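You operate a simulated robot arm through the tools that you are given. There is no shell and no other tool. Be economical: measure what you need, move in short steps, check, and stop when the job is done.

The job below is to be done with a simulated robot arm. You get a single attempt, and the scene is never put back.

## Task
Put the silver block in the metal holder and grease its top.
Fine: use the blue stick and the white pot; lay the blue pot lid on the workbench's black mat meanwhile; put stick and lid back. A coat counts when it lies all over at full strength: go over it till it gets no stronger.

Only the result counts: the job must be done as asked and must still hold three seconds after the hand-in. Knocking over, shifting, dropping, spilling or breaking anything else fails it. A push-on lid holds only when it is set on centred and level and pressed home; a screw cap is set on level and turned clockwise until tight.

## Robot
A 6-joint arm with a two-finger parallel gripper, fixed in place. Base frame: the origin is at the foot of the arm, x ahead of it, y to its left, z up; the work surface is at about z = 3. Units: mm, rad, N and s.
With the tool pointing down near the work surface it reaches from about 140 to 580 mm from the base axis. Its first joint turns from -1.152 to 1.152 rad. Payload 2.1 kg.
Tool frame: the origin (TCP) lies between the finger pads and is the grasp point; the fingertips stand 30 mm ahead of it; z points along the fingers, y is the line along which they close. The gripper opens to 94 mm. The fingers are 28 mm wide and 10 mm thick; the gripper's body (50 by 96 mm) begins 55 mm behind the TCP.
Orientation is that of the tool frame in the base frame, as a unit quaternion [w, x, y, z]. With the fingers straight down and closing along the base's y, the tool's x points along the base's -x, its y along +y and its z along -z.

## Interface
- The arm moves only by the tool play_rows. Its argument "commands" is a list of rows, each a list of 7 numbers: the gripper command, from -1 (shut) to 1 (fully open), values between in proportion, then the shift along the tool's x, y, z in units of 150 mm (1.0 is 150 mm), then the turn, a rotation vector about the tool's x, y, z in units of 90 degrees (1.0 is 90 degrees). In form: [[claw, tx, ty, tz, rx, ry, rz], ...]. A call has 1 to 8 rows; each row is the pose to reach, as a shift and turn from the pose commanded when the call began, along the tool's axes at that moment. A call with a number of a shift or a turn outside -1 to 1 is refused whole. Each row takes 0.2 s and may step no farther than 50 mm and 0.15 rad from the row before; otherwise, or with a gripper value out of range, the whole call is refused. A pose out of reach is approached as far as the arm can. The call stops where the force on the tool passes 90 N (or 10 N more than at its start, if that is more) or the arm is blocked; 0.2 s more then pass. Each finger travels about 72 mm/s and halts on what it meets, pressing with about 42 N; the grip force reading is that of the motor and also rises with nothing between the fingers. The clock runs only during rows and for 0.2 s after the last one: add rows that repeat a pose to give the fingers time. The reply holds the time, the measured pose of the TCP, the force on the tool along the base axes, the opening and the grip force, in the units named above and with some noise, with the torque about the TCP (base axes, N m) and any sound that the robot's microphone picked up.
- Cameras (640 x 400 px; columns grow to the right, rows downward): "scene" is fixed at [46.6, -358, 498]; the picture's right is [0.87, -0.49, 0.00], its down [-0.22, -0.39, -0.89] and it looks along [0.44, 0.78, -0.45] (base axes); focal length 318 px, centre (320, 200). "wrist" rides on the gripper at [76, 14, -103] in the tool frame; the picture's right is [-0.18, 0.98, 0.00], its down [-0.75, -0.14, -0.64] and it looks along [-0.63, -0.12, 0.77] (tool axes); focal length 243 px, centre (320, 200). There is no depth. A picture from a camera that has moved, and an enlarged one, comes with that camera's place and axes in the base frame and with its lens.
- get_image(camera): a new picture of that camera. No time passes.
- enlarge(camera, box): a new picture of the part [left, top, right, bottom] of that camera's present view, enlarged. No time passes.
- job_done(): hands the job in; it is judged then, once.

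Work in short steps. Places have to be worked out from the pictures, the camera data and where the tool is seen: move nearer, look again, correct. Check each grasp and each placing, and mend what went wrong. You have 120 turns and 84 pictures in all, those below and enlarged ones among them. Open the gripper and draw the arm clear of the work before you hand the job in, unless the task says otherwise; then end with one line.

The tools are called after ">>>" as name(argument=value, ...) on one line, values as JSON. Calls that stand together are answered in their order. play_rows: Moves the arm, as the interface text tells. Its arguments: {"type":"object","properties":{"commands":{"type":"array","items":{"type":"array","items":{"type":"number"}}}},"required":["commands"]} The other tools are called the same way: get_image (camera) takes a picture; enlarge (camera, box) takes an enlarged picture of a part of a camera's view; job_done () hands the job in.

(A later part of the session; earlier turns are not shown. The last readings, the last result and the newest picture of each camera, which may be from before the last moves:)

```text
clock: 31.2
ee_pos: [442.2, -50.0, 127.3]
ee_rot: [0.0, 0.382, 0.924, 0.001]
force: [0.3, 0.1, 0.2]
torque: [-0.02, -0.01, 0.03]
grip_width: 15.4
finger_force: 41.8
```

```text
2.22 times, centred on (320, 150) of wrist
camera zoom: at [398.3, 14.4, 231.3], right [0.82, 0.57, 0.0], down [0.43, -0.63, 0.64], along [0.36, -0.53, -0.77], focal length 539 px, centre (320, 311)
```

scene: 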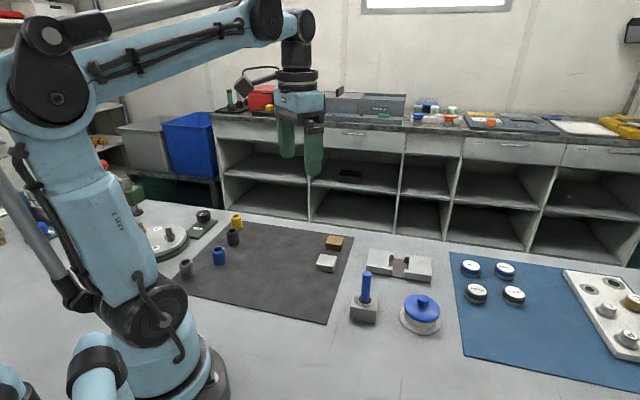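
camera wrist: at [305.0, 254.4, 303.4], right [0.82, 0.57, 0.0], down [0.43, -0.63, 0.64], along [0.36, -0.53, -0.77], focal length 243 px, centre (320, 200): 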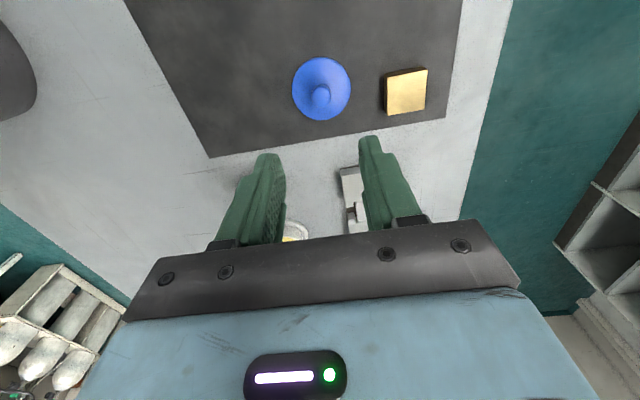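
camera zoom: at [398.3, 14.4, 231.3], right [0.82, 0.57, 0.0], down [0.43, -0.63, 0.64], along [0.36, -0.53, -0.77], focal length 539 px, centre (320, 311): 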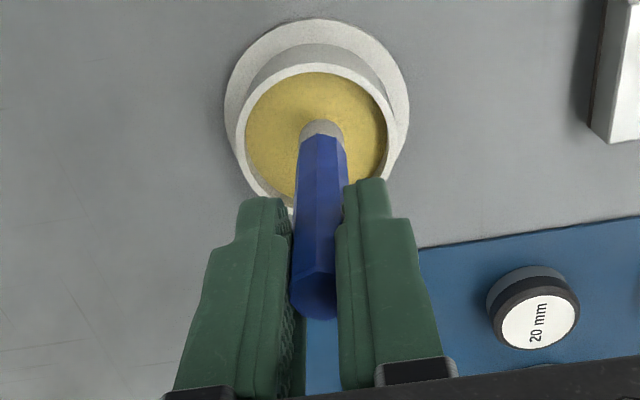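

The tip is over the middle of the grease. I dip it ~10 mm into the grease slowly and hold.

>>> play_rows(commands=[[-1, 0, 0, 0.06, 0, 0, 0], [-1, 0, 0, 0.12, 0, 0, 0], [-1, 0, 0, 0.15, 0, 0, 0], [-1, 0, 0, 0.175, 0, 0, 0], [-1, 0, 0, 0.175, 0, 0, 0], [-1, 0, 0, 0.175, 0, 0, 0]])

>>> enlarge(camera="scene", box=[370, 230, 470, 340])

```text
clock: 32.6
ee_pos: [442.0, -50.6, 101.7]
ee_rot: [0.001, 0.382, 0.924, 0.001]
force: [2.6, 0.8, 15.1]
torque: [-0.31, 0.08, 0.02]
grip_width: 15.2
finger_force: 42.1
```

```text
3.64 times, centred on (420, 285) of scene
camera zoom: at [46.5, -358.0, 498.0], right [0.87, -0.49, 0.0], down [-0.22, -0.39, -0.89], along [0.44, 0.78, -0.45], focal length 1158 px, centre (-44, -109)
```

zoom: 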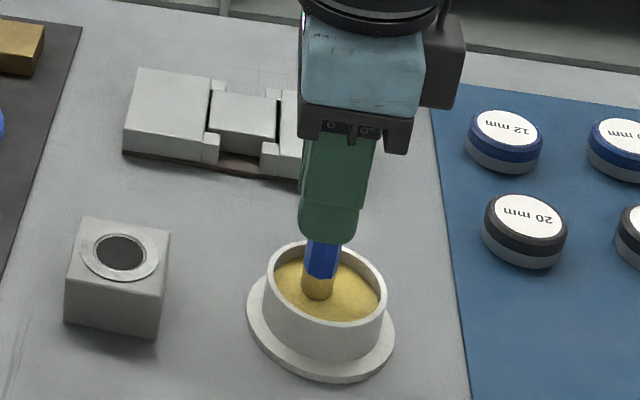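

Contact 15 N, tip now coated. I lift it out and carry it toward above the block centre (516.8,87.4).

>>> play_rows(commands=[[-1, 0, 0, -0.1, 0, 0, 0], [-1, 0, 0, -0.39, 0, 0, 0], [-1, 0.07, 0.25, -0.39, 0, 0, 0], [-1, 0.15, 0.5, -0.39, 0, 0, 0], [-1, 0.22, 0.75, -0.39, 0, 0, 0], [-1, 0.296, 1.0, -0.39, 0, 0, 0], [-1, 0.296, 1.0, -0.13, 0, 0, 0], [-1, 0.296, 1.0, -0.1, 0, 0, 0]])

>>> enlarge(camera="scene", box=[350, 200, 450, 290])

>>> enlarge(camera="wrist", box=[240, 60, 400, 240])

```text
clock: 34.4
ee_pos: [515.4, 88.7, 118.2]
ee_rot: [0.0, 0.382, 0.924, 0.001]
force: [0.4, 0.1, -0.5]
torque: [-0.01, 0.02, -0.01]
grip_width: 15.2
finger_force: 41.8
```

```text
4.44 times, centred on (400, 245) of scene
camera zoom: at [46.6, -358.0, 498.0], right [0.87, -0.49, 0.0], down [-0.22, -0.39, -0.89], along [0.44, 0.78, -0.45], focal length 1415 px, centre (-36, 0)
```

zoom: 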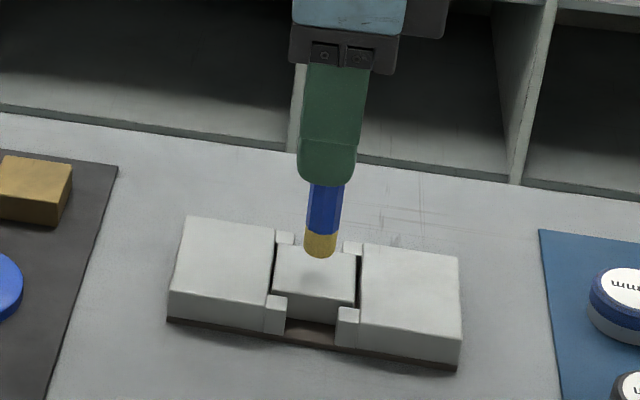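

```text
2.22 times, centred on (320, 150) of wrist
camera zoom: at [471.1, 152.1, 220.8], right [0.82, 0.57, 0.0], down [0.43, -0.63, 0.64], along [0.36, -0.53, -0.77], focal length 539 px, centre (320, 311)
```

zoom: 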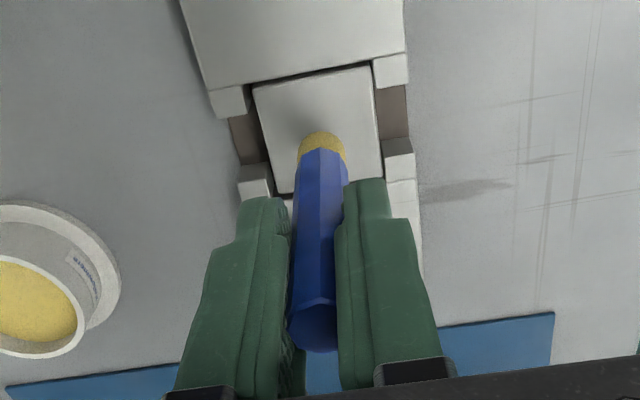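

Tip is above the block centre, ~17 mm above it. I lower in small steps to find contact.

>>> play_rows(commands=[[-1, -0.013, 0, 0.05, 0, 0, 0], [-1, -0.013, 0, 0.08, 0, 0, 0], [-1, -0.013, 0, 0.095, 0, 0, 0], [-1, -0.013, 0, 0.105, 0, 0, 0]])

>>> enlarge(camera="scene", box=[370, 220, 430, 280])

```text
clock: 35.4
ee_pos: [517.3, 85.4, 103.4]
ee_rot: [0.001, 0.382, 0.924, 0.001]
force: [-1.2, 0.2, 33.9]
torque: [-0.39, 0.38, 0.09]
grip_width: 15.0
finger_force: 41.9
```

```text
6.67 times, centred on (400, 250) of scene
camera zoom: at [46.4, -358.1, 498.0], right [0.87, -0.49, 0.0], down [-0.22, -0.39, -0.89], along [0.44, 0.78, -0.45], focal length 2122 px, centre (-213, -133)
```

zoom: 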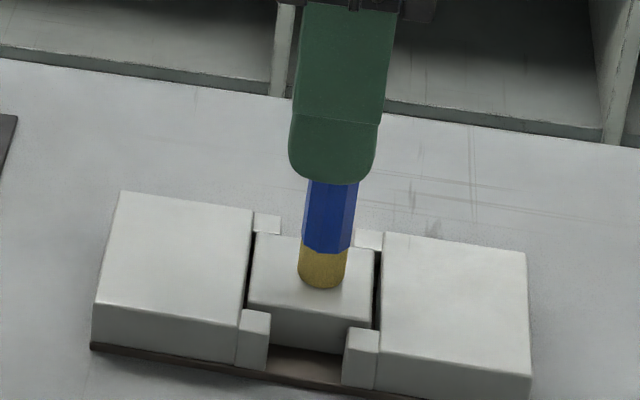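

Contact at TCP z ≈ 103.4. I ease to light pressure and wipe in a serpentine over ±15 mm.

>>> play_rows(commands=[[-1, 0.1, -0.1, -0.004, 0, 0, 0], [-1, -0.1, -0.1, -0.004, 0, 0, 0], [-1, -0.1, -0.05, -0.004, 0, 0, 0], [-1, 0.1, -0.05, -0.004, 0, 0, 0], [-1, 0.1, 0, -0.004, 0, 0, 0], [-1, -0.1, 0, -0.004, 0, 0, 0], [-1, -0.1, 0.05, -0.004, 0, 0, 0], [-1, 0.1, 0.05, -0.004, 0, 0, 0]])

>>> enlarge(camera="scene", box=[370, 220, 430, 280])

```text
clock: 37.2
ee_pos: [512.5, 102.0, 101.5]
ee_rot: [0.002, 0.382, 0.924, 0.001]
force: [-0.8, -0.4, -0.8]
torque: [-0.02, -0.01, 0.02]
grip_width: 14.8
finger_force: 42.0
```

```text
6.67 times, centred on (400, 250) of scene
camera zoom: at [46.6, -358.1, 498.0], right [0.87, -0.49, 0.0], down [-0.22, -0.39, -0.89], along [0.44, 0.78, -0.45], focal length 2122 px, centre (-213, -133)
```

zoom: 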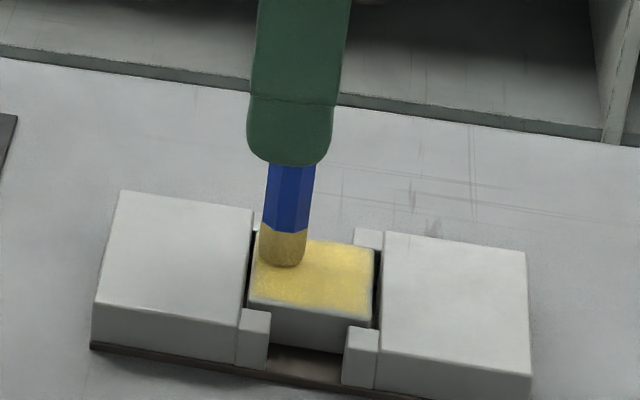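

The coat shows well; edges still need cover. I go on with wider lines (±17 mm) on the far half, pressing about 0.7 mm lower.

>>> play_rows(commands=[[-1, 0.015, 0.065, 0.005, 0, 0, 0], [-1, -0.215, 0.065, 0.005, 0, 0, 0], [-1, -0.215, 0.03, 0.005, 0, 0, 0], [-1, 0.015, 0.03, 0.005, 0, 0, 0], [-1, 0.015, -0.01, 0.005, 0, 0, 0], [-1, -0.215, -0.01, 0.005, 0, 0, 0], [-1, -0.215, -0.05, 0.005, 0, 0, 0], [-1, 0.015, -0.05, 0.005, 0, 0, 0]])

>>> play_rows(commands=[[-1, 0, -0.04, 0, 0, 0, 0], [-1, -0.23, -0.04, 0, 0, 0, 0], [-1, -0.23, -0.08, 0, 0, 0, 0], [-1, 0, -0.08, 0, 0, 0, 0], [-1, 0, -0.115, 0, 0, 0, 0], [-1, -0.23, -0.115, 0, 0, 0, 0], [-1, 0, -0.115, 0, 0, 0, 0], [-1, 0, -0.115, 0, 0, 0, 0]])

>>> enlarge(camera="scene", box=[370, 220, 430, 280])

```text
clock: 39.0
ee_pos: [505.6, 95.6, 100.8]
ee_rot: [0.002, 0.382, 0.924, -0.001]
force: [2.0, -3.1, 8.8]
torque: [-0.22, -0.18, 0.01]
grip_width: 14.8
finger_force: 42.0
```

```text
clock: 40.8
ee_pos: [492.6, 84.0, 100.6]
ee_rot: [0.002, 0.383, 0.924, 0.001]
force: [6.4, -6.9, 26.9]
torque: [-0.6, -0.64, -0.01]
grip_width: 15.0
finger_force: 42.3
```

```text
6.67 times, centred on (400, 250) of scene
camera zoom: at [46.4, -358.1, 498.0], right [0.87, -0.49, 0.0], down [-0.22, -0.39, -0.89], along [0.44, 0.78, -0.45], focal length 2122 px, centre (-213, -133)
```

zoom: 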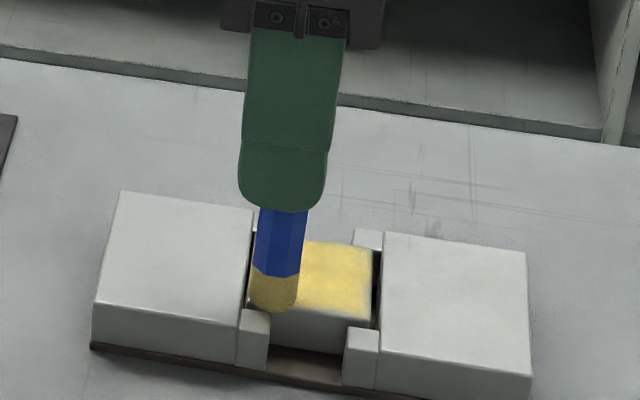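

Pressure is fair (27 N). I lift off 60 mm and move back to look at the coat.

>>> play_rows(commands=[[-1, 0, 0, -0.1, 0, 0, 0], [-1, 0, 0, -0.4, 0, 0, 0], [-1, -0.3, 0.1, -0.5, 0, 0, 0], [-1, -0.4, 0.115, -0.6, 0, 0, 0], [-1, -0.4, 0.115, -0.6, 0, 0, 0]])

>>> enlarge(camera="scene", box=[370, 190, 450, 280])

>>> enlarge(camera="wrist", box=[260, 20, 400, 140])

```text
clock: 42.0
ee_pos: [547.3, 55.1, 192.9]
ee_rot: [0.0, 0.382, 0.924, 0.001]
force: [0.4, -0.7, 0.2]
torque: [-0.01, 0.01, -0.02]
grip_width: 14.8
finger_force: 41.7
```

```text
4.44 times, centred on (410, 235) of scene
camera zoom: at [46.6, -358.0, 498.0], right [0.87, -0.49, 0.0], down [-0.22, -0.39, -0.89], along [0.44, 0.78, -0.45], focal length 1415 px, centre (-80, 44)
```

zoom: 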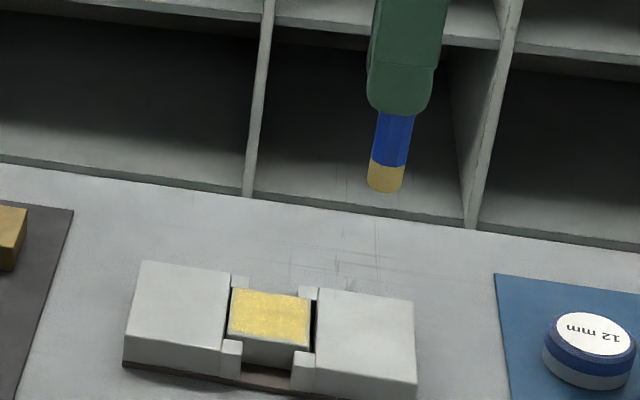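

```text
3.33 times, centred on (330, 80) of wrist
camera zoom: at [504.3, 119.4, 295.0], right [0.82, 0.57, 0.0], down [0.43, -0.63, 0.64], along [0.36, -0.53, -0.77], focal length 809 px, centre (287, 600)
```

zoom: 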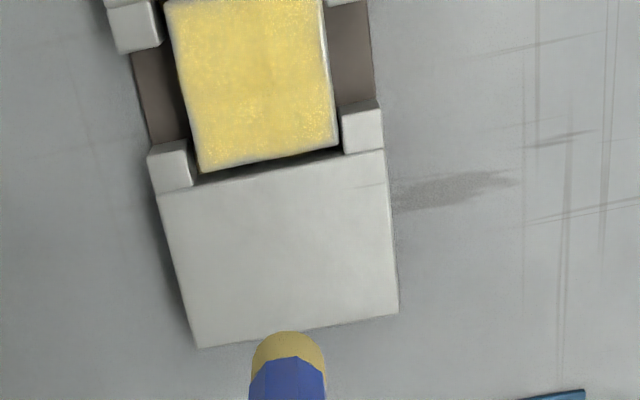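

Coat covers nearly everything, a bit mottled with thin edges. I go back for more grease and then make another pass to bring it to full strength.

>>> play_rows(commands=[[-1, 0, -0.25, 0, 0, 0, 0], [-1, 0, -0.5, 0, 0, 0, 0], [-1, 0, -0.75, 0, 0, 0, 0], [-1, 0, -0.995, 0, 0, 0, 0], [-1, 0, -0.995, 0.25, 0, 0, 0], [-1, 0, -0.995, 0.42, 0, 0, 0]])

>>> play_rows(commands=[[-1, 0, 0, 0.1, 0, 0, 0], [-1, 0, 0, 0.17, 0, 0, 0], [-1, 0, 0, 0.2, 0, 0, 0], [-1, 0, 0, 0.215, 0, 0, 0], [-1, 0, 0, 0.215, 0, 0, 0]])

>>> enlarge(camera="scene", box=[370, 230, 470, 340])

```text
clock: 43.4
ee_pos: [442.5, -51.5, 128.5]
ee_rot: [0.001, 0.382, 0.924, 0.001]
force: [0.1, -0.7, -0.9]
torque: [0.0, 0.01, 0.03]
grip_width: 14.8
finger_force: 42.3
```

```text
clock: 44.6
ee_pos: [441.1, -51.0, 96.9]
ee_rot: [0.001, 0.382, 0.924, 0.001]
force: [-2.4, -1.1, 53.7]
torque: [-0.24, 0.05, -0.01]
grip_width: 14.8
finger_force: 41.8
```

```text
3.64 times, centred on (420, 285) of scene
camera zoom: at [46.3, -358.0, 498.1], right [0.87, -0.49, 0.0], down [-0.22, -0.39, -0.89], along [0.44, 0.78, -0.45], focal length 1158 px, centre (-44, -109)
```

zoom: 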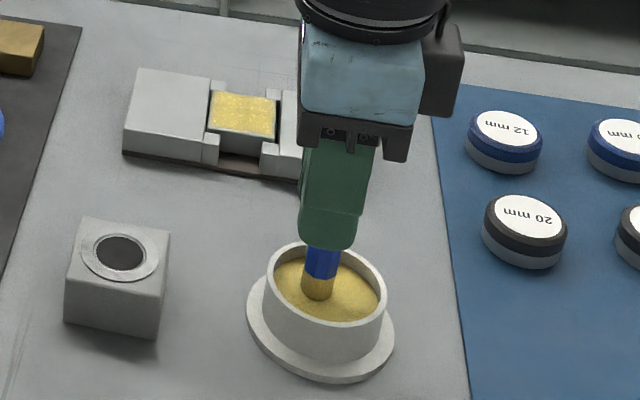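

Firm dip (54 N). I lift and go back over the block, stopping just above it.

>>> play_rows(commands=[[-1, 0, 0, -0.1, 0, 0, 0], [-1, 0, 0, -0.4, 0, 0, 0], [-1, 0.07, 0.25, -0.42, 0, 0, 0], [-1, 0.15, 0.5, -0.42, 0, 0, 0], [-1, 0.22, 0.75, -0.42, 0, 0, 0], [-1, 0.29, 0.995, -0.42, 0, 0, 0], [-1, 0.29, 0.995, -0.15, 0, 0, 0], [-1, 0.29, 0.995, -0.06, 0, 0, 0]])

>>> play_rows(commands=[[-1, 0, 0, 0.015, 0, 0, 0], [-1, 0, 0, 0.025, 0, 0, 0], [-1, 0, 0, 0.033, 0, 0, 0]])

>>> enlarge(camera="scene", box=[370, 220, 430, 280])

```text
clock: 46.4
ee_pos: [516.2, 87.0, 104.8]
ee_rot: [0.0, 0.382, 0.924, 0.001]
force: [-0.5, -0.3, -0.2]
torque: [0.01, -0.01, -0.02]
grip_width: 14.7
finger_force: 42.3
```

```text
clock: 47.2
ee_pos: [516.7, 85.6, 100.0]
ee_rot: [0.001, 0.382, 0.924, 0.001]
force: [-0.1, 0.7, -1.1]
torque: [-0.02, -0.03, 0.0]
grip_width: 14.9
finger_force: 42.0
```

```text
6.67 times, centred on (400, 250) of scene
camera zoom: at [46.6, -358.0, 498.0], right [0.87, -0.49, 0.0], down [-0.22, -0.39, -0.89], along [0.44, 0.78, -0.45], focal length 2122 px, centre (-213, -133)
```

zoom: 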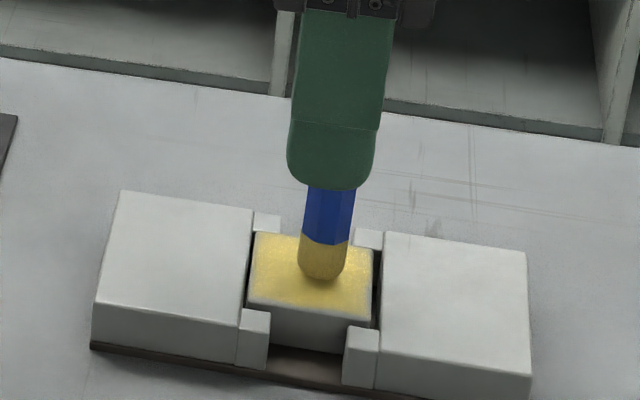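

No contact yet; I lower further in half-millimetre steps.

>>> play_rows(commands=[[-1, 0, 0, 0.004, 0, 0, 0], [-1, 0, 0, 0.008, 0, 0, 0], [-1, 0, 0, 0.011, 0, 0, 0]])

```text
clock: 48.0
ee_pos: [516.8, 86.2, 99.1]
ee_rot: [0.0, 0.382, 0.924, 0.0]
force: [-0.2, -0.3, -0.1]
torque: [0.01, 0.02, 0.02]
grip_width: 14.6
finger_force: 42.9
```

>>> play_rows(commands=[[-1, 0, 0, 0.006, 0, 0, 0], [-1, 0, 0, 0.012, 0, 0, 0], [-1, 0, 0, 0.016, 0, 0, 0]])

```text
clock: 48.8
ee_pos: [517.3, 86.2, 96.4]
ee_rot: [0.001, 0.382, 0.924, 0.0]
force: [-0.8, 0.9, 6.5]
torque: [0.01, 0.02, 0.01]
grip_width: 15.0
finger_force: 42.2
```

Contact (6.5 N). I wipe the full area again, ±17.5 mm, slightly deeper, first lines along the holder axis.

>>> play_rows(commands=[[-1, 0.117, -0.117, 0.004, 0, 0, 0], [-1, -0.117, -0.117, 0.004, 0, 0, 0], [-1, -0.117, -0.078, 0.004, 0, 0, 0], [-1, 0.117, -0.078, 0.004, 0, 0, 0], [-1, 0.117, -0.039, 0.004, 0, 0, 0], [-1, -0.117, -0.039, 0.004, 0, 0, 0], [-1, -0.117, 0.0, 0.004, 0, 0, 0], [-1, 0.117, 0.0, 0.004, 0, 0, 0]])

>>> play_rows(commands=[[-1, 0, 0.039, 0, 0, 0, 0], [-1, -0.234, 0.039, 0, 0, 0, 0], [-1, -0.234, 0.078, 0, 0, 0, 0], [-1, 0, 0.078, 0, 0, 0, 0], [-1, 0, 0.117, 0, 0, 0, 0], [-1, -0.234, 0.117, 0, 0, 0, 0], [-1, -0.234, -0.117, 0, 0, 0, 0], [-1, -0.195, -0.117, 0, 0, 0, 0]])

>>> enlarge(camera="scene", box=[370, 220, 430, 280])

```text
clock: 50.6
ee_pos: [504.9, 97.7, 96.7]
ee_rot: [0.002, 0.383, 0.924, 0.0]
force: [5.9, -4.9, 21.6]
torque: [-0.42, -0.56, 0.01]
grip_width: 14.7
finger_force: 41.8
```

```text
clock: 52.4
ee_pos: [513.8, 62.8, 95.9]
ee_rot: [0.003, 0.383, 0.924, 0.0]
force: [8.3, -2.5, 24.3]
torque: [-0.34, -0.72, 0.03]
grip_width: 14.9
finger_force: 41.9
```

```text
6.67 times, centred on (400, 250) of scene
camera zoom: at [46.4, -358.1, 498.0], right [0.87, -0.49, 0.0], down [-0.22, -0.39, -0.89], along [0.44, 0.78, -0.45], focal length 2122 px, centre (-213, -133)
```

zoom: 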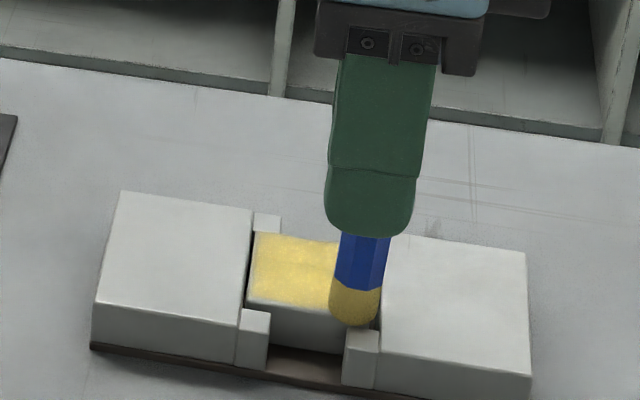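

Good contact. I now cross it with lines in the other direction.

>>> play_rows(commands=[[-1, 0, 0.234, 0, 0, 0, 0], [-1, 0.039, 0.234, 0, 0, 0, 0], [-1, 0.039, 0, 0, 0, 0, 0], [-1, 0.078, 0, 0, 0, 0, 0], [-1, 0.078, 0.234, 0, 0, 0, 0], [-1, 0.117, 0.234, 0, 0, 0, 0], [-1, 0.117, 0, 0, 0, 0, 0], [-1, 0.156, 0, 0, 0, 0, 0]])

>>> play_rows(commands=[[-1, 0, 0.234, 0, 0, 0, 0], [-1, 0.039, 0.234, 0, 0, 0, 0], [-1, 0.039, 0, 0, 0, 0, 0], [-1, 0.039, 0, -0.2, 0, 0, 0], [-1, 0.039, 0, -0.5, 0, 0, 0], [-1, -0.25, 0.117, -0.6, 0, 0, 0], [-1, -0.4, 0.117, -0.6, 0, 0, 0], [-1, -0.4, 0.117, -0.6, 0, 0, 0]])

>>> enlarge(camera="wrist", box=[280, 0, 370, 80])

>>> enlarge(camera="scene", box=[370, 220, 430, 280])

```text
clock: 54.2
ee_pos: [497.4, 80.1, 96.3]
ee_rot: [0.002, 0.382, 0.924, 0.0]
force: [4.9, -2.2, 18.5]
torque: [-0.33, -0.49, -0.01]
grip_width: 14.7
finger_force: 41.9
```

```text
clock: 56.0
ee_pos: [549.7, 51.2, 186.2]
ee_rot: [0.001, 0.382, 0.924, 0.001]
force: [0.9, 0.2, -1.2]
torque: [-0.01, 0.04, 0.02]
grip_width: 15.0
finger_force: 41.8
```

```text
5.00 times, centred on (325, 40) of wrist
camera zoom: at [506.4, 115.0, 289.4], right [0.82, 0.57, 0.0], down [0.43, -0.63, 0.64], along [0.36, -0.53, -0.77], focal length 1213 px, centre (295, 1000)
```

zoom: 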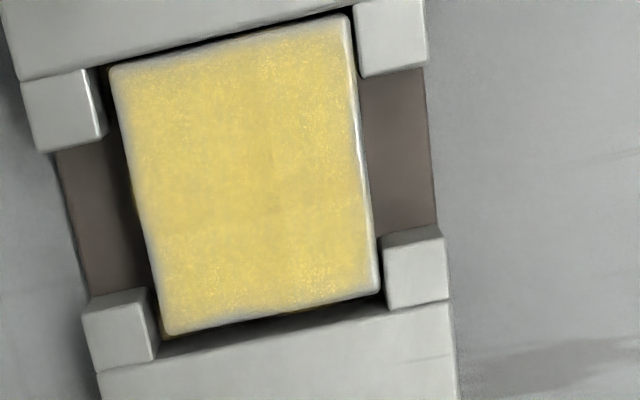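

```text
6.67 times, centred on (400, 250) of scene
camera zoom: at [46.6, -358.0, 498.0], right [0.87, -0.49, 0.0], down [-0.22, -0.39, -0.89], along [0.44, 0.78, -0.45], focal length 2122 px, centre (-213, -133)
```

zoom: 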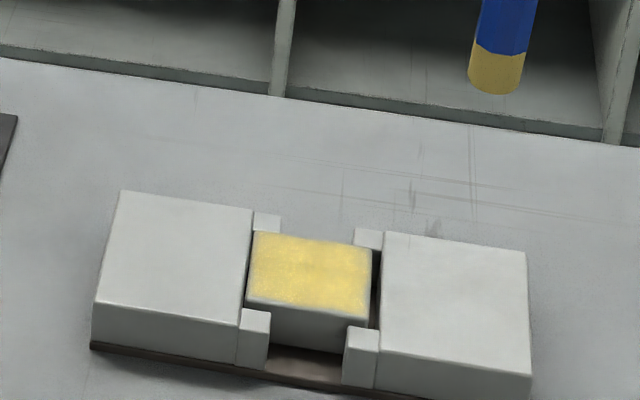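

Coat is nearly even, though the middle looks slightly thin and the far edge strip (+f) a bit bare. I take grease once more.

>>> play_rows(commands=[[-1, 0.007, -0.25, 0, 0, 0, 0], [-1, 0.014, -0.5, 0, 0, 0, 0], [-1, 0.02, -0.75, 0, 0, 0, 0], [-1, 0.027, -0.989, 0, 0, 0, 0], [-1, 0.027, -0.989, 0.25, 0, 0, 0], [-1, 0.027, -0.989, 0.5, 0, 0, 0], [-1, 0.027, -0.989, 0.59, 0, 0, 0], [-1, 0.027, -0.989, 0.605, 0, 0, 0]])

>>> play_rows(commands=[[-1, 0, 0, 0.007, 0, 0, 0], [-1, 0, 0, 0.007, 0, 0, 0]])

```text
clock: 57.8
ee_pos: [441.7, -50.2, 96.5]
ee_rot: [0.0, 0.382, 0.924, 0.002]
force: [-1.6, -0.7, 33.8]
torque: [-0.27, -0.02, 0.0]
grip_width: 15.2
finger_force: 42.5
```

```text
clock: 58.4
ee_pos: [443.4, -49.8, 94.1]
ee_rot: [0.001, 0.381, 0.925, 0.0]
force: [-3.1, -1.6, 34.3]
torque: [-0.31, 0.07, 0.01]
grip_width: 15.0
finger_force: 42.0
```

Contact 34 N in grease. Back to the block, then lower to contact.

>>> play_rows(commands=[[-1, 0, 0, -0.1, 0, 0, 0], [-1, 0, 0, -0.4, 0, 0, 0], [-1, 0.07, 0.25, -0.42, 0, 0, 0], [-1, 0.15, 0.5, -0.42, 0, 0, 0], [-1, 0.22, 0.75, -0.42, 0, 0, 0], [-1, 0.303, 0.999, -0.42, 0, 0, 0], [-1, 0.303, 0.999, -0.15, 0, 0, 0], [-1, 0.303, 0.999, -0.03, 0, 0, 0]])

>>> play_rows(commands=[[-1, 0, 0, 0.01, 0, 0, 0], [-1, 0, 0, 0.018, 0, 0, 0], [-1, 0, 0, 0.022, 0, 0, 0]])

```text
clock: 60.2
ee_pos: [516.8, 88.2, 97.8]
ee_rot: [0.001, 0.381, 0.924, 0.001]
force: [-0.7, 1.1, -0.5]
torque: [-0.02, 0.02, -0.01]
grip_width: 15.0
finger_force: 41.7
```

```text
clock: 61.0
ee_pos: [515.0, 88.2, 95.0]
ee_rot: [0.0, 0.382, 0.924, 0.001]
force: [-0.4, -0.5, 0.1]
torque: [0.0, 0.0, 0.0]
grip_width: 14.7
finger_force: 42.6
```

>>> play_rows(commands=[[-1, 0, 0, 0.006, 0, 0, 0], [-1, 0, 0, 0.012, 0, 0, 0]])

```text
clock: 61.6
ee_pos: [517.2, 87.4, 93.2]
ee_rot: [0.0, 0.382, 0.924, 0.001]
force: [0.5, -0.3, 3.9]
torque: [0.01, -0.01, -0.02]
grip_width: 15.1
finger_force: 41.8
```

Contact. I wipe the whole top again, reaching 1–2 mm further at the edges.

>>> play_rows(commands=[[-1, 0.12, -0.12, 0.006, 0, 0, 0], [-1, -0.115, -0.12, 0.006, 0, 0, 0], [-1, -0.115, -0.08, 0.006, 0, 0, 0], [-1, 0.12, -0.08, 0.006, 0, 0, 0], [-1, 0.12, -0.04, 0.006, 0, 0, 0], [-1, -0.115, -0.04, 0.006, 0, 0, 0], [-1, -0.115, 0.0, 0.006, 0, 0, 0], [-1, 0.12, 0.0, 0.006, 0, 0, 0]])

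>>> play_rows(commands=[[-1, 0, 0.04, 0, 0, 0, 0], [-1, -0.235, 0.04, 0, 0, 0, 0], [-1, -0.235, 0.08, 0, 0, 0, 0], [-1, 0, 0.08, 0, 0, 0, 0], [-1, 0, 0.127, 0, 0, 0, 0], [-1, -0.235, 0.127, 0, 0, 0, 0], [-1, -0.235, -0.12, 0, 0, 0, 0], [-1, -0.195, -0.12, 0, 0, 0, 0]])

>>> play_rows(commands=[[-1, 0, 0.24, 0, 0, 0, 0], [-1, 0.039, 0.24, 0, 0, 0, 0], [-1, 0.039, 0, 0, 0, 0, 0], [-1, 0.078, 0, 0, 0, 0, 0], [-1, 0.078, 0.24, 0, 0, 0, 0], [-1, 0.117, 0.24, 0, 0, 0, 0], [-1, 0.117, 0, 0, 0, 0, 0], [-1, 0.156, 0, 0, 0, 0, 0]])

>>> play_rows(commands=[[-1, 0, 0.24, 0, 0, 0, 0], [-1, 0.039, 0.24, 0, 0, 0, 0], [-1, 0.039, 0, 0, 0, 0, 0], [-1, 0.039, 0, -0.2, 0, 0, 0], [-1, 0.039, 0, -0.5, 0, 0, 0], [-1, -0.25, 0.117, -0.6, 0, 0, 0], [-1, -0.4, 0.117, -0.6, 0, 0, 0], [-1, -0.4, 0.117, -0.6, 0, 0, 0]])

>>> enlarge(camera="wrist", box=[280, 0, 370, 80])

>>> enlarge(camera="scene", box=[370, 220, 430, 280])

```text
clock: 63.4
ee_pos: [504.7, 101.5, 92.9]
ee_rot: [0.0, 0.382, 0.924, 0.001]
force: [2.1, -1.2, 9.5]
torque: [-0.23, -0.24, 0.01]
grip_width: 14.7
finger_force: 42.2
```

```text
clock: 65.2
ee_pos: [512.5, 65.7, 92.9]
ee_rot: [0.002, 0.383, 0.924, 0.0]
force: [3.0, -2.5, 10.9]
torque: [-0.28, -0.24, 0.01]
grip_width: 14.7
finger_force: 42.1
```

```text
clock: 67.0
ee_pos: [495.9, 83.1, 91.0]
ee_rot: [0.0, 0.382, 0.924, 0.0]
force: [1.5, -0.2, 5.2]
torque: [-0.14, -0.14, -0.02]
grip_width: 14.9
finger_force: 42.4
```

```text
clock: 68.8
ee_pos: [549.0, 54.0, 182.8]
ee_rot: [0.001, 0.381, 0.924, 0.0]
force: [0.5, 0.0, 0.0]
torque: [-0.01, 0.03, 0.01]
grip_width: 14.7
finger_force: 42.2
```

```text
5.00 times, centred on (325, 40) of wrist
camera zoom: at [505.7, 118.4, 286.5], right [0.82, 0.57, 0.0], down [0.43, -0.63, 0.64], along [0.36, -0.53, -0.77], focal length 1213 px, centre (295, 1000)
```

zoom: 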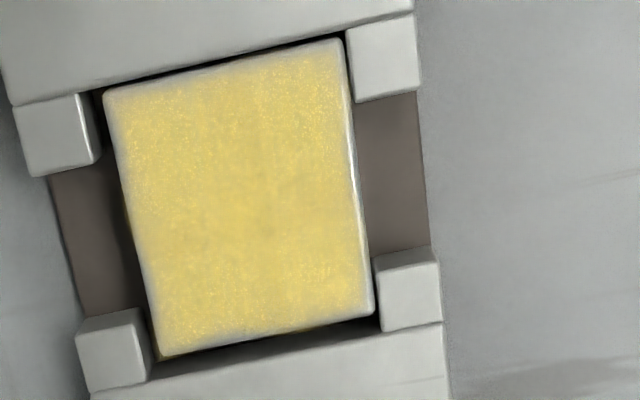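

```text
6.67 times, centred on (400, 250) of scene
camera zoom: at [46.6, -358.0, 498.0], right [0.87, -0.49, 0.0], down [-0.22, -0.39, -0.89], along [0.44, 0.78, -0.45], focal length 2122 px, centre (-213, -133)
```

zoom: 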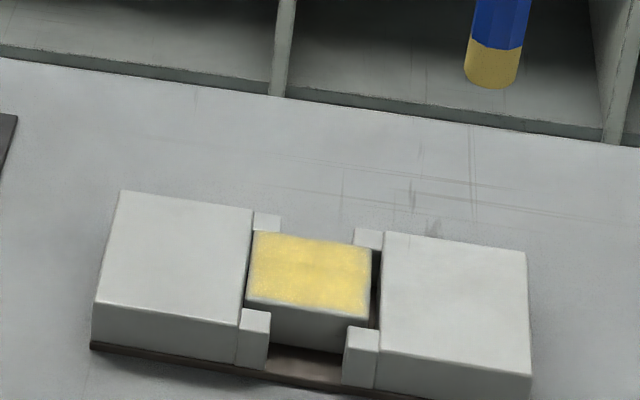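

Coat looks even and little changed from the previous pass; for certainty I take grease once more and give a last pass incl. the rim, then compare.

>>> play_rows(commands=[[-1, 0.003, -0.25, 0, 0, 0, 0], [-1, 0.006, -0.5, 0, 0, 0, 0], [-1, 0.009, -0.75, 0, 0, 0, 0], [-1, 0.011, -0.999, 0, 0, 0, 0], [-1, 0.011, -0.999, 0.25, 0, 0, 0], [-1, 0.011, -0.999, 0.5, 0, 0, 0], [-1, 0.011, -0.999, 0.59, 0, 0, 0], [-1, 0.011, -0.999, 0.605, 0, 0, 0]])

>>> play_rows(commands=[[-1, 0, 0, 0.006, 0, 0, 0], [-1, 0, 0, 0.01, 0, 0, 0]])

```text
clock: 70.6
ee_pos: [443.1, -51.8, 92.6]
ee_rot: [0.001, 0.382, 0.924, 0.001]
force: [-2.3, 0.9, 33.8]
torque: [-0.08, 0.01, -0.02]
grip_width: 14.9
finger_force: 41.9
```

```text
clock: 71.2
ee_pos: [443.0, -51.1, 90.5]
ee_rot: [0.001, 0.381, 0.924, 0.001]
force: [1.0, -0.1, 34.1]
torque: [-0.16, -0.13, 0.05]
grip_width: 15.0
finger_force: 41.8
```

Dip done. Back to the block and lower to contact.

>>> play_rows(commands=[[-1, 0, 0, -0.1, 0, 0, 0], [-1, 0, 0, -0.4, 0, 0, 0], [-1, 0.07, 0.25, -0.42, 0, 0, 0], [-1, 0.15, 0.5, -0.42, 0, 0, 0], [-1, 0.22, 0.75, -0.42, 0, 0, 0], [-1, 0.31, 0.999, -0.42, 0, 0, 0], [-1, 0.31, 0.999, -0.15, 0, 0, 0], [-1, 0.31, 0.999, -0.03, 0, 0, 0]])

>>> play_rows(commands=[[-1, 0, 0, 0.015, 0, 0, 0], [-1, 0, 0, 0.025, 0, 0, 0], [-1, 0, 0, 0.031, 0, 0, 0]])

```text
clock: 73.0
ee_pos: [516.5, 87.3, 93.2]
ee_rot: [0.001, 0.382, 0.924, 0.001]
force: [0.2, 0.0, -0.7]
torque: [-0.02, 0.02, 0.0]
grip_width: 15.1
finger_force: 42.1
```

```text
clock: 73.8
ee_pos: [516.4, 88.6, 89.8]
ee_rot: [0.001, 0.382, 0.924, 0.001]
force: [0.7, -0.1, 6.5]
torque: [-0.02, -0.06, -0.02]
grip_width: 14.6
finger_force: 42.2
```

Contact (6.5 N). Full wiping pass with the perimeter first.

>>> play_rows(commands=[[-1, 0.12, -0.122, 0.006, 0, 0, 0], [-1, -0.12, -0.122, 0.006, 0, 0, 0], [-1, -0.12, 0.125, 0.006, 0, 0, 0], [-1, 0.125, 0.125, 0.006, 0, 0, 0], [-1, 0.125, -0.08, 0.006, 0, 0, 0], [-1, -0.12, -0.08, 0.006, 0, 0, 0], [-1, -0.12, -0.04, 0.006, 0, 0, 0], [-1, 0.12, -0.04, 0.006, 0, 0, 0]])

>>> play_rows(commands=[[-1, 0, 0.04, 0, 0, 0, 0], [-1, -0.24, 0.04, 0, 0, 0, 0], [-1, -0.24, 0.08, 0, 0, 0, 0], [-1, 0, 0.08, 0, 0, 0, 0], [-1, 0, 0.12, 0, 0, 0, 0], [-1, -0.24, 0.12, 0, 0, 0, 0], [-1, -0.24, 0.16, 0, 0, 0, 0], [-1, 0, 0.16, 0, 0, 0, 0]])

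>>> play_rows(commands=[[-1, -0.04, -0.2, 0, 0, 0, 0], [-1, -0.08, -0.2, 0, 0, 0, 0], [-1, -0.08, 0, 0, 0, 0, 0], [-1, -0.12, 0, 0, 0, 0, 0], [-1, -0.12, -0.2, 0, 0, 0, 0], [-1, -0.16, -0.2, 0, 0, 0, 0], [-1, -0.16, 0, 0, 0, 0, 0], [-1, -0.2, 0, 0, 0, 0, 0]])

>>> play_rows(commands=[[-1, 0, -0.2, 0, 0, 0, 0], [-1, 0.08, -0.1, 0, 0, 0, 0], [-1, 0.08, -0.1, -0.2, 0, 0, 0], [-1, 0.08, -0.1, -0.5, 0, 0, 0], [-1, -0.1, -0.1, -0.6, 0, 0, 0], [-1, -0.22, -0.1, -0.6, 0, 0, 0], [-1, -0.22, -0.1, -0.6, 0, 0, 0]])

>>> enlarge(camera="wrist", box=[280, 0, 370, 80])

>>> enlarge(camera="scene", box=[370, 220, 430, 280])

```text
clock: 75.6
ee_pos: [499.2, 95.5, 90.0]
ee_rot: [0.001, 0.382, 0.924, 0.0]
force: [0.1, -0.9, -0.5]
torque: [0.0, 0.0, 0.01]
grip_width: 14.9
finger_force: 41.8
```

```text
clock: 77.4
ee_pos: [516.6, 113.2, 88.8]
ee_rot: [0.0, 0.382, 0.924, 0.001]
force: [-0.1, 0.5, 0.8]
torque: [-0.03, -0.01, -0.03]
grip_width: 14.9
finger_force: 41.3
```

```text
clock: 79.2
ee_pos: [538.0, 91.2, 89.6]
ee_rot: [0.0, 0.381, 0.925, 0.002]
force: [-0.6, 0.2, -0.3]
torque: [0.01, 0.01, 0.02]
grip_width: 14.9
finger_force: 41.7
```

```text
clock: 80.8
ee_pos: [550.6, 58.4, 179.9]
ee_rot: [0.0, 0.382, 0.924, 0.002]
force: [-0.5, 0.5, -0.4]
torque: [0.02, 0.02, -0.02]
grip_width: 15.1
finger_force: 42.1
```

```text
5.00 times, centred on (325, 40) of wrist
camera zoom: at [506.4, 122.0, 282.0], right [0.82, 0.57, 0.0], down [0.43, -0.63, 0.64], along [0.36, -0.53, -0.77], focal length 1213 px, centre (295, 1000)
```

zoom: 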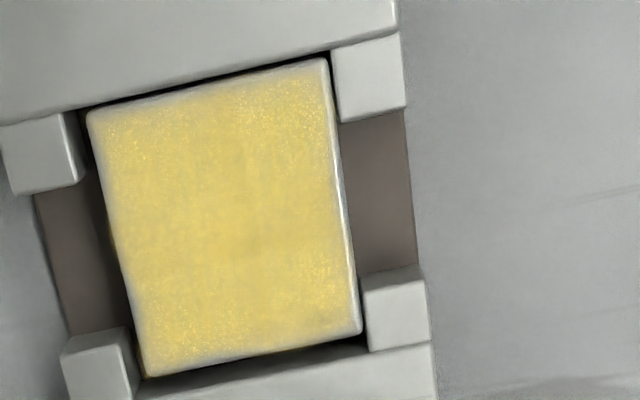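

```text
6.67 times, centred on (400, 250) of scene
camera zoom: at [46.6, -358.0, 498.0], right [0.87, -0.49, 0.0], down [-0.22, -0.39, -0.89], along [0.44, 0.78, -0.45], focal length 2122 px, centre (-213, -133)
```

zoom: 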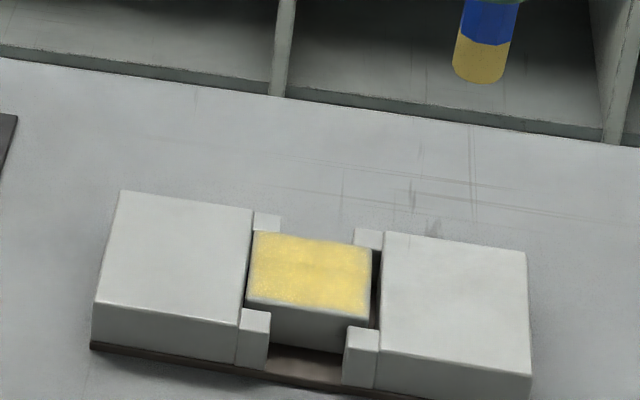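

Let me look closer at whether the edges/corners are weaker than the centre.

>>> enlarge(camera="wrist", box=[288, 6, 338, 56])

```text
8.00 times, centred on (313, 31) of wrist
camera zoom: at [506.4, 122.0, 282.0], right [0.82, 0.57, 0.0], down [0.43, -0.63, 0.64], along [0.36, -0.53, -0.77], focal length 1941 px, centre (376, 1552)
```

zoom: 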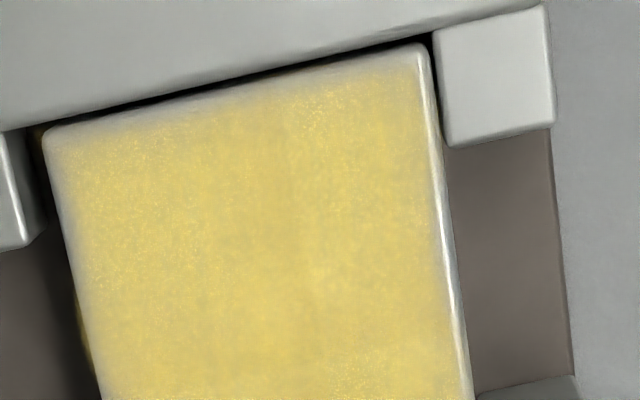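

Edges show a slightly weaker ~2 mm strip. I re-dip and do slower perimeter rings with steady contact.

>>> play_rows(commands=[[-1, 0, -0.25, 0, 0, 0, 0], [-1, 0, -0.5, 0, 0, 0, 0], [-1, 0, -0.75, 0, 0, 0, 0], [-1, 0, -1.0, 0, 0, 0, 0], [-1, 0, -1.0, 0.25, 0, 0, 0], [-1, 0, -1.0, 0.5, 0, 0, 0]])

>>> play_rows(commands=[[-1, -0.005, -0.015, 0.05, 0, 0, 0], [-1, -0.005, -0.015, 0.09, 0, 0, 0], [-1, -0.005, -0.015, 0.1, 0, 0, 0], [-1, -0.005, -0.015, 0.11, 0, 0, 0]])

```text
clock: 82.2
ee_pos: [445.1, -47.9, 104.3]
ee_rot: [0.0, 0.382, 0.924, 0.0]
force: [-0.5, -0.6, -0.2]
torque: [-0.01, 0.0, 0.04]
grip_width: 15.0
finger_force: 42.2
```

```text
clock: 83.2
ee_pos: [444.5, -49.6, 89.1]
ee_rot: [0.002, 0.382, 0.924, 0.0]
force: [-0.6, -1.1, 34.1]
torque: [-0.2, -0.14, 0.0]
grip_width: 15.2
finger_force: 41.5
```

Dipped. Over to the block again, to just above contact.

>>> play_rows(commands=[[-1, 0, 0, -0.1, 0, 0, 0], [-1, 0, 0, -0.4, 0, 0, 0], [-1, 0.07, 0.25, -0.42, 0, 0, 0], [-1, 0.15, 0.5, -0.42, 0, 0, 0], [-1, 0.22, 0.75, -0.42, 0, 0, 0], [-1, 0.31, 0.985, -0.42, 0, 0, 0], [-1, 0.31, 0.985, -0.15, 0, 0, 0], [-1, 0.31, 0.985, -0.02, 0, 0, 0]])

>>> play_rows(commands=[[-1, 0, 0, 0.01, 0, 0, 0], [-1, 0, 0, 0.018, 0, 0, 0], [-1, 0, 0, 0.023, 0, 0, 0]])

```text
clock: 85.0
ee_pos: [515.0, 87.8, 89.9]
ee_rot: [0.0, 0.381, 0.924, 0.001]
force: [-0.5, -0.8, -0.8]
torque: [0.0, 0.01, 0.01]
grip_width: 15.0
finger_force: 42.1
```

```text
clock: 85.8
ee_pos: [514.7, 87.7, 87.3]
ee_rot: [0.001, 0.382, 0.924, 0.001]
force: [-0.7, -0.9, 11.3]
torque: [-0.09, -0.1, 0.0]
grip_width: 15.0
finger_force: 41.8
```

Contact 11 N. Slow perimeter ring with two rows per side at ±18.5 mm.

>>> play_rows(commands=[[-1, 0.123, -0.123, 0.006, 0, 0, 0], [-1, 0, -0.123, 0.006, 0, 0, 0], [-1, -0.123, -0.123, 0.006, 0, 0, 0], [-1, -0.123, 0, 0.006, 0, 0, 0], [-1, -0.123, 0.123, 0.006, 0, 0, 0], [-1, 0, 0.123, 0.006, 0, 0, 0], [-1, 0.123, 0.123, 0.006, 0, 0, 0], [-1, 0.123, 0, 0.006, 0, 0, 0]])

>>> play_rows(commands=[[-1, 0, -0.123, 0.004, 0, 0, 0], [-1, -0.123, -0.123, 0.004, 0, 0, 0], [-1, -0.246, -0.123, 0.004, 0, 0, 0], [-1, -0.246, 0, 0.004, 0, 0, 0], [-1, -0.246, 0.123, 0.004, 0, 0, 0], [-1, -0.123, 0.123, 0.004, 0, 0, 0], [-1, 0, 0.123, 0.004, 0, 0, 0], [-1, 0, 0, 0.004, 0, 0, 0]])

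>>> play_rows(commands=[[-1, -0.03, -0.09, 0.003, 0, 0, 0], [-1, -0.123, -0.09, 0.003, 0, 0, 0], [-1, -0.216, -0.09, 0.003, 0, 0, 0], [-1, -0.216, 0, 0.003, 0, 0, 0], [-1, -0.216, 0.09, 0.003, 0, 0, 0], [-1, -0.123, 0.09, 0.003, 0, 0, 0], [-1, -0.03, 0.09, 0.003, 0, 0, 0], [-1, -0.03, -0.05, 0.003, 0, 0, 0]])

```text
clock: 87.6
ee_pos: [502.1, 104.4, 86.9]
ee_rot: [0.0, 0.381, 0.924, 0.002]
force: [6.0, 8.5, 29.9]
torque: [0.43, -0.46, 0.03]
grip_width: 15.1
finger_force: 42.3
```

```text
clock: 89.4
ee_pos: [501.8, 102.4, 86.4]
ee_rot: [0.0, 0.382, 0.924, 0.002]
force: [2.7, 4.5, 12.7]
torque: [0.16, -0.27, 0.03]
grip_width: 14.9
finger_force: 41.6
```

```text
clock: 91.2
ee_pos: [500.1, 94.1, 86.2]
ee_rot: [-0.001, 0.38, 0.925, 0.003]
force: [7.1, 7.1, 27.1]
torque: [0.32, -0.57, 0.06]
grip_width: 14.9
finger_force: 41.6
```

Good pressure throughout. I fill the middle and then lift for a look.

>>> play_rows(commands=[[-1, -0.04, -0.05, 0, 0, 0, 0], [-1, -0.04, 0.14, 0, 0, 0, 0], [-1, -0.07, 0.14, 0, 0, 0, 0], [-1, -0.07, -0.05, 0, 0, 0, 0], [-1, -0.105, -0.05, 0, 0, 0, 0], [-1, -0.105, 0.14, 0, 0, 0, 0], [-1, -0.14, 0.14, 0, 0, 0, 0], [-1, -0.14, -0.05, 0, 0, 0, 0]])

>>> play_rows(commands=[[-1, -0.035, 0.0, 0, 0, 0, 0], [-1, -0.035, 0.19, 0, 0, 0, 0], [-1, -0.035, 0.1, 0, 0, 0, 0], [-1, -0.035, 0.1, -0.2, 0, 0, 0], [-1, -0.035, 0.1, -0.5, 0, 0, 0], [-1, -0.2, 0.1, -0.6, 0, 0, 0], [-1, -0.28, 0.1, -0.62, 0, 0, 0], [-1, -0.28, 0.1, -0.62, 0, 0, 0]])

>>> enlarge(camera="wrist", box=[280, 0, 370, 80])

>>> enlarge(camera="scene", box=[385, 230, 415, 265])

```text
clock: 93.0
ee_pos: [509.0, 72.1, 85.0]
ee_rot: [0.001, 0.382, 0.924, 0.001]
force: [6.5, 2.9, 15.6]
torque: [0.12, -0.41, 0.04]
grip_width: 15.1
finger_force: 41.8
```

```text
clock: 94.8
ee_pos: [550.0, 52.5, 177.6]
ee_rot: [0.0, 0.382, 0.924, 0.001]
force: [-0.3, 0.5, 0.0]
torque: [-0.04, 0.03, -0.01]
grip_width: 14.7
finger_force: 42.3
```

```text
5.00 times, centred on (325, 40) of wrist
camera zoom: at [505.8, 116.8, 280.4], right [0.82, 0.57, 0.0], down [0.43, -0.63, 0.64], along [0.36, -0.53, -0.77], focal length 1213 px, centre (295, 1000)
```

zoom: 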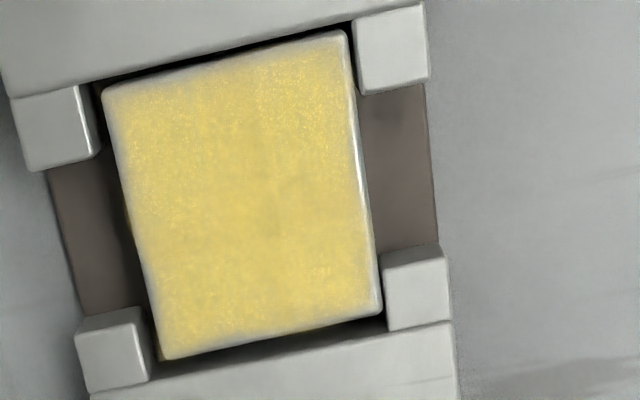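

```text
11.43 times, centred on (400, 248) of scene
camera zoom: at [46.6, -358.0, 498.0], right [0.87, -0.49, 0.0], down [-0.22, -0.39, -0.89], along [0.44, 0.78, -0.45], focal length 3638 px, centre (-594, -343)
```

zoom: 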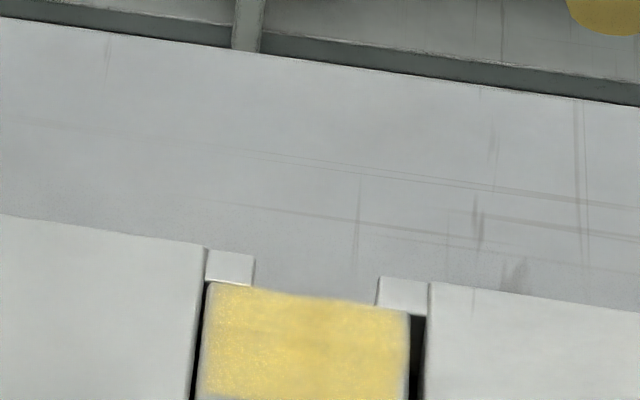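

The coat shows no further change, so it is at full strength. Now I bring the stick back over its stand at (359.7,17.3).

>>> play_rows(commands=[[-1, 0.14, -0.22, 0, 0, 0, 0], [-1, 0.28, -0.44, 0, 0, 0, 0], [-1, 0.42, -0.65, 0, 0, 0, 0], [-1, 0.56, -0.82, 0, 0, 0, 0], [-1, 0.733, -1.0, 0, 0, 0, 0], [-1, 0.733, -1.0, 0, 0, 0, 0]])

>>> play_rows(commands=[[-1, 0, -0.06, 0.1, 0, 0, 0], [-1, 0, -0.06, 0.3, 0, 0, 0], [-1, 0, -0.06, 0.42, 0, 0, 0], [-1, 0, -0.06, 0.42, 0, 0, 0]])

>>> enlarge(camera="scene", box=[330, 230, 410, 330])

>>> enlarge(camera="wrist", box=[240, 60, 400, 240])

```text
clock: 96.2
ee_pos: [363.8, 24.1, 177.9]
ee_rot: [0.0, 0.382, 0.924, 0.001]
force: [-0.1, -0.4, -1.3]
torque: [0.03, -0.02, 0.04]
grip_width: 15.2
finger_force: 42.3
```

```text
clock: 97.2
ee_pos: [358.9, 18.7, 115.5]
ee_rot: [0.0, 0.382, 0.924, 0.001]
force: [-0.1, -0.2, -0.6]
torque: [0.02, 0.01, 0.03]
grip_width: 15.2
finger_force: 41.9
```

```text
4.00 times, centred on (370, 280) of scene
camera zoom: at [46.6, -358.0, 498.0], right [0.87, -0.49, 0.0], down [-0.22, -0.39, -0.89], along [0.44, 0.78, -0.45], focal length 1273 px, centre (120, -120)
```

zoom: 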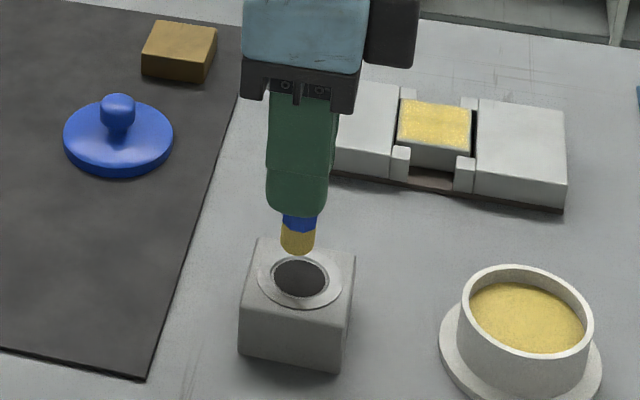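

```text
2.22 times, centred on (320, 150) of wrist
camera zoom: at [315.3, 82.4, 218.2], right [0.82, 0.57, 0.0], down [0.43, -0.63, 0.64], along [0.36, -0.53, -0.77], focal length 539 px, centre (320, 311)
```

zoom: 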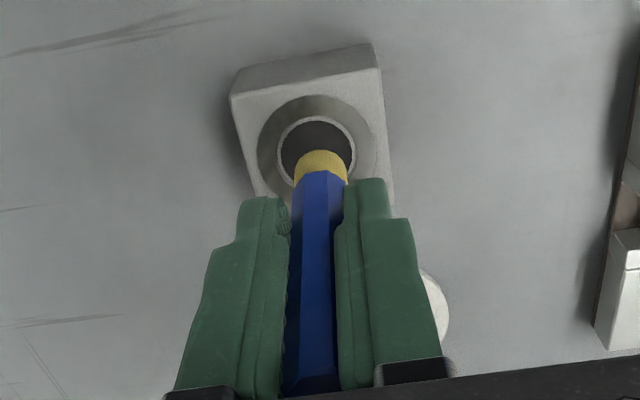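

Stick is lined up with the hole. I lower it in to TCP z ≈ 77, then feel for the bottom.

>>> play_rows(commands=[[-1, 0, 0, 0.1, 0, 0, 0], [-1, 0, 0, 0.18, 0, 0, 0], [-1, 0, 0, 0.24, 0, 0, 0], [-1, 0, 0, 0.255, 0, 0, 0], [-1, 0, 0, 0.255, 0, 0, 0]])

>>> play_rows(commands=[[-1, 0, 0, 0.008, 0, 0, 0], [-1, 0, 0, 0.016, 0, 0, 0]])

```text
clock: 98.4
ee_pos: [358.7, 18.6, 75.7]
ee_rot: [0.0, 0.382, 0.924, 0.001]
force: [-0.4, 0.8, -0.5]
torque: [0.02, 0.03, -0.01]
grip_width: 15.1
finger_force: 42.6
```

```text
clock: 99.0
ee_pos: [360.0, 16.8, 73.7]
ee_rot: [0.0, 0.382, 0.924, 0.001]
force: [-0.1, -0.1, -0.5]
torque: [0.0, -0.01, 0.01]
grip_width: 15.0
finger_force: 41.8
```

>>> play_rows(commands=[[-1, 0, 0, 0.008, 0, 0, 0], [-1, 0, 0, 0.016, 0, 0, 0]])

>>> enlarge(camera="scene", box=[330, 230, 410, 330])

```text
clock: 99.6
ee_pos: [360.9, 17.3, 72.8]
ee_rot: [0.0, 0.381, 0.924, 0.001]
force: [-0.5, 0.9, -0.8]
torque: [-0.03, 0.01, 0.04]
grip_width: 14.9
finger_force: 41.4
```

```text
4.00 times, centred on (370, 280) of scene
camera zoom: at [46.6, -358.0, 498.0], right [0.87, -0.49, 0.0], down [-0.22, -0.39, -0.89], along [0.44, 0.78, -0.45], focal length 1273 px, centre (120, -120)
```

zoom: 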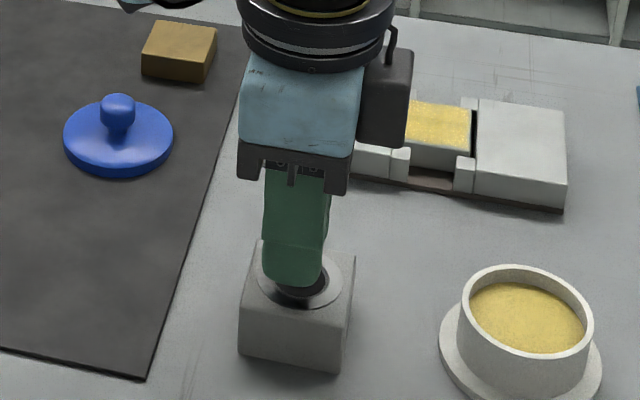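

No contact yet. I go on lowering in ~1 mm steps; fingertips are still ~8 mm above the stand.

>>> play_rows(commands=[[-1, 0, 0, 0.008, 0, 0, 0], [-1, 0, 0, 0.014, 0, 0, 0]])

```text
clock: 100.2
ee_pos: [358.8, 18.2, 69.3]
ee_rot: [0.0, 0.382, 0.924, 0.001]
force: [-0.4, 0.6, 0.0]
torque: [-0.01, -0.02, 0.01]
grip_width: 14.8
finger_force: 42.2
```

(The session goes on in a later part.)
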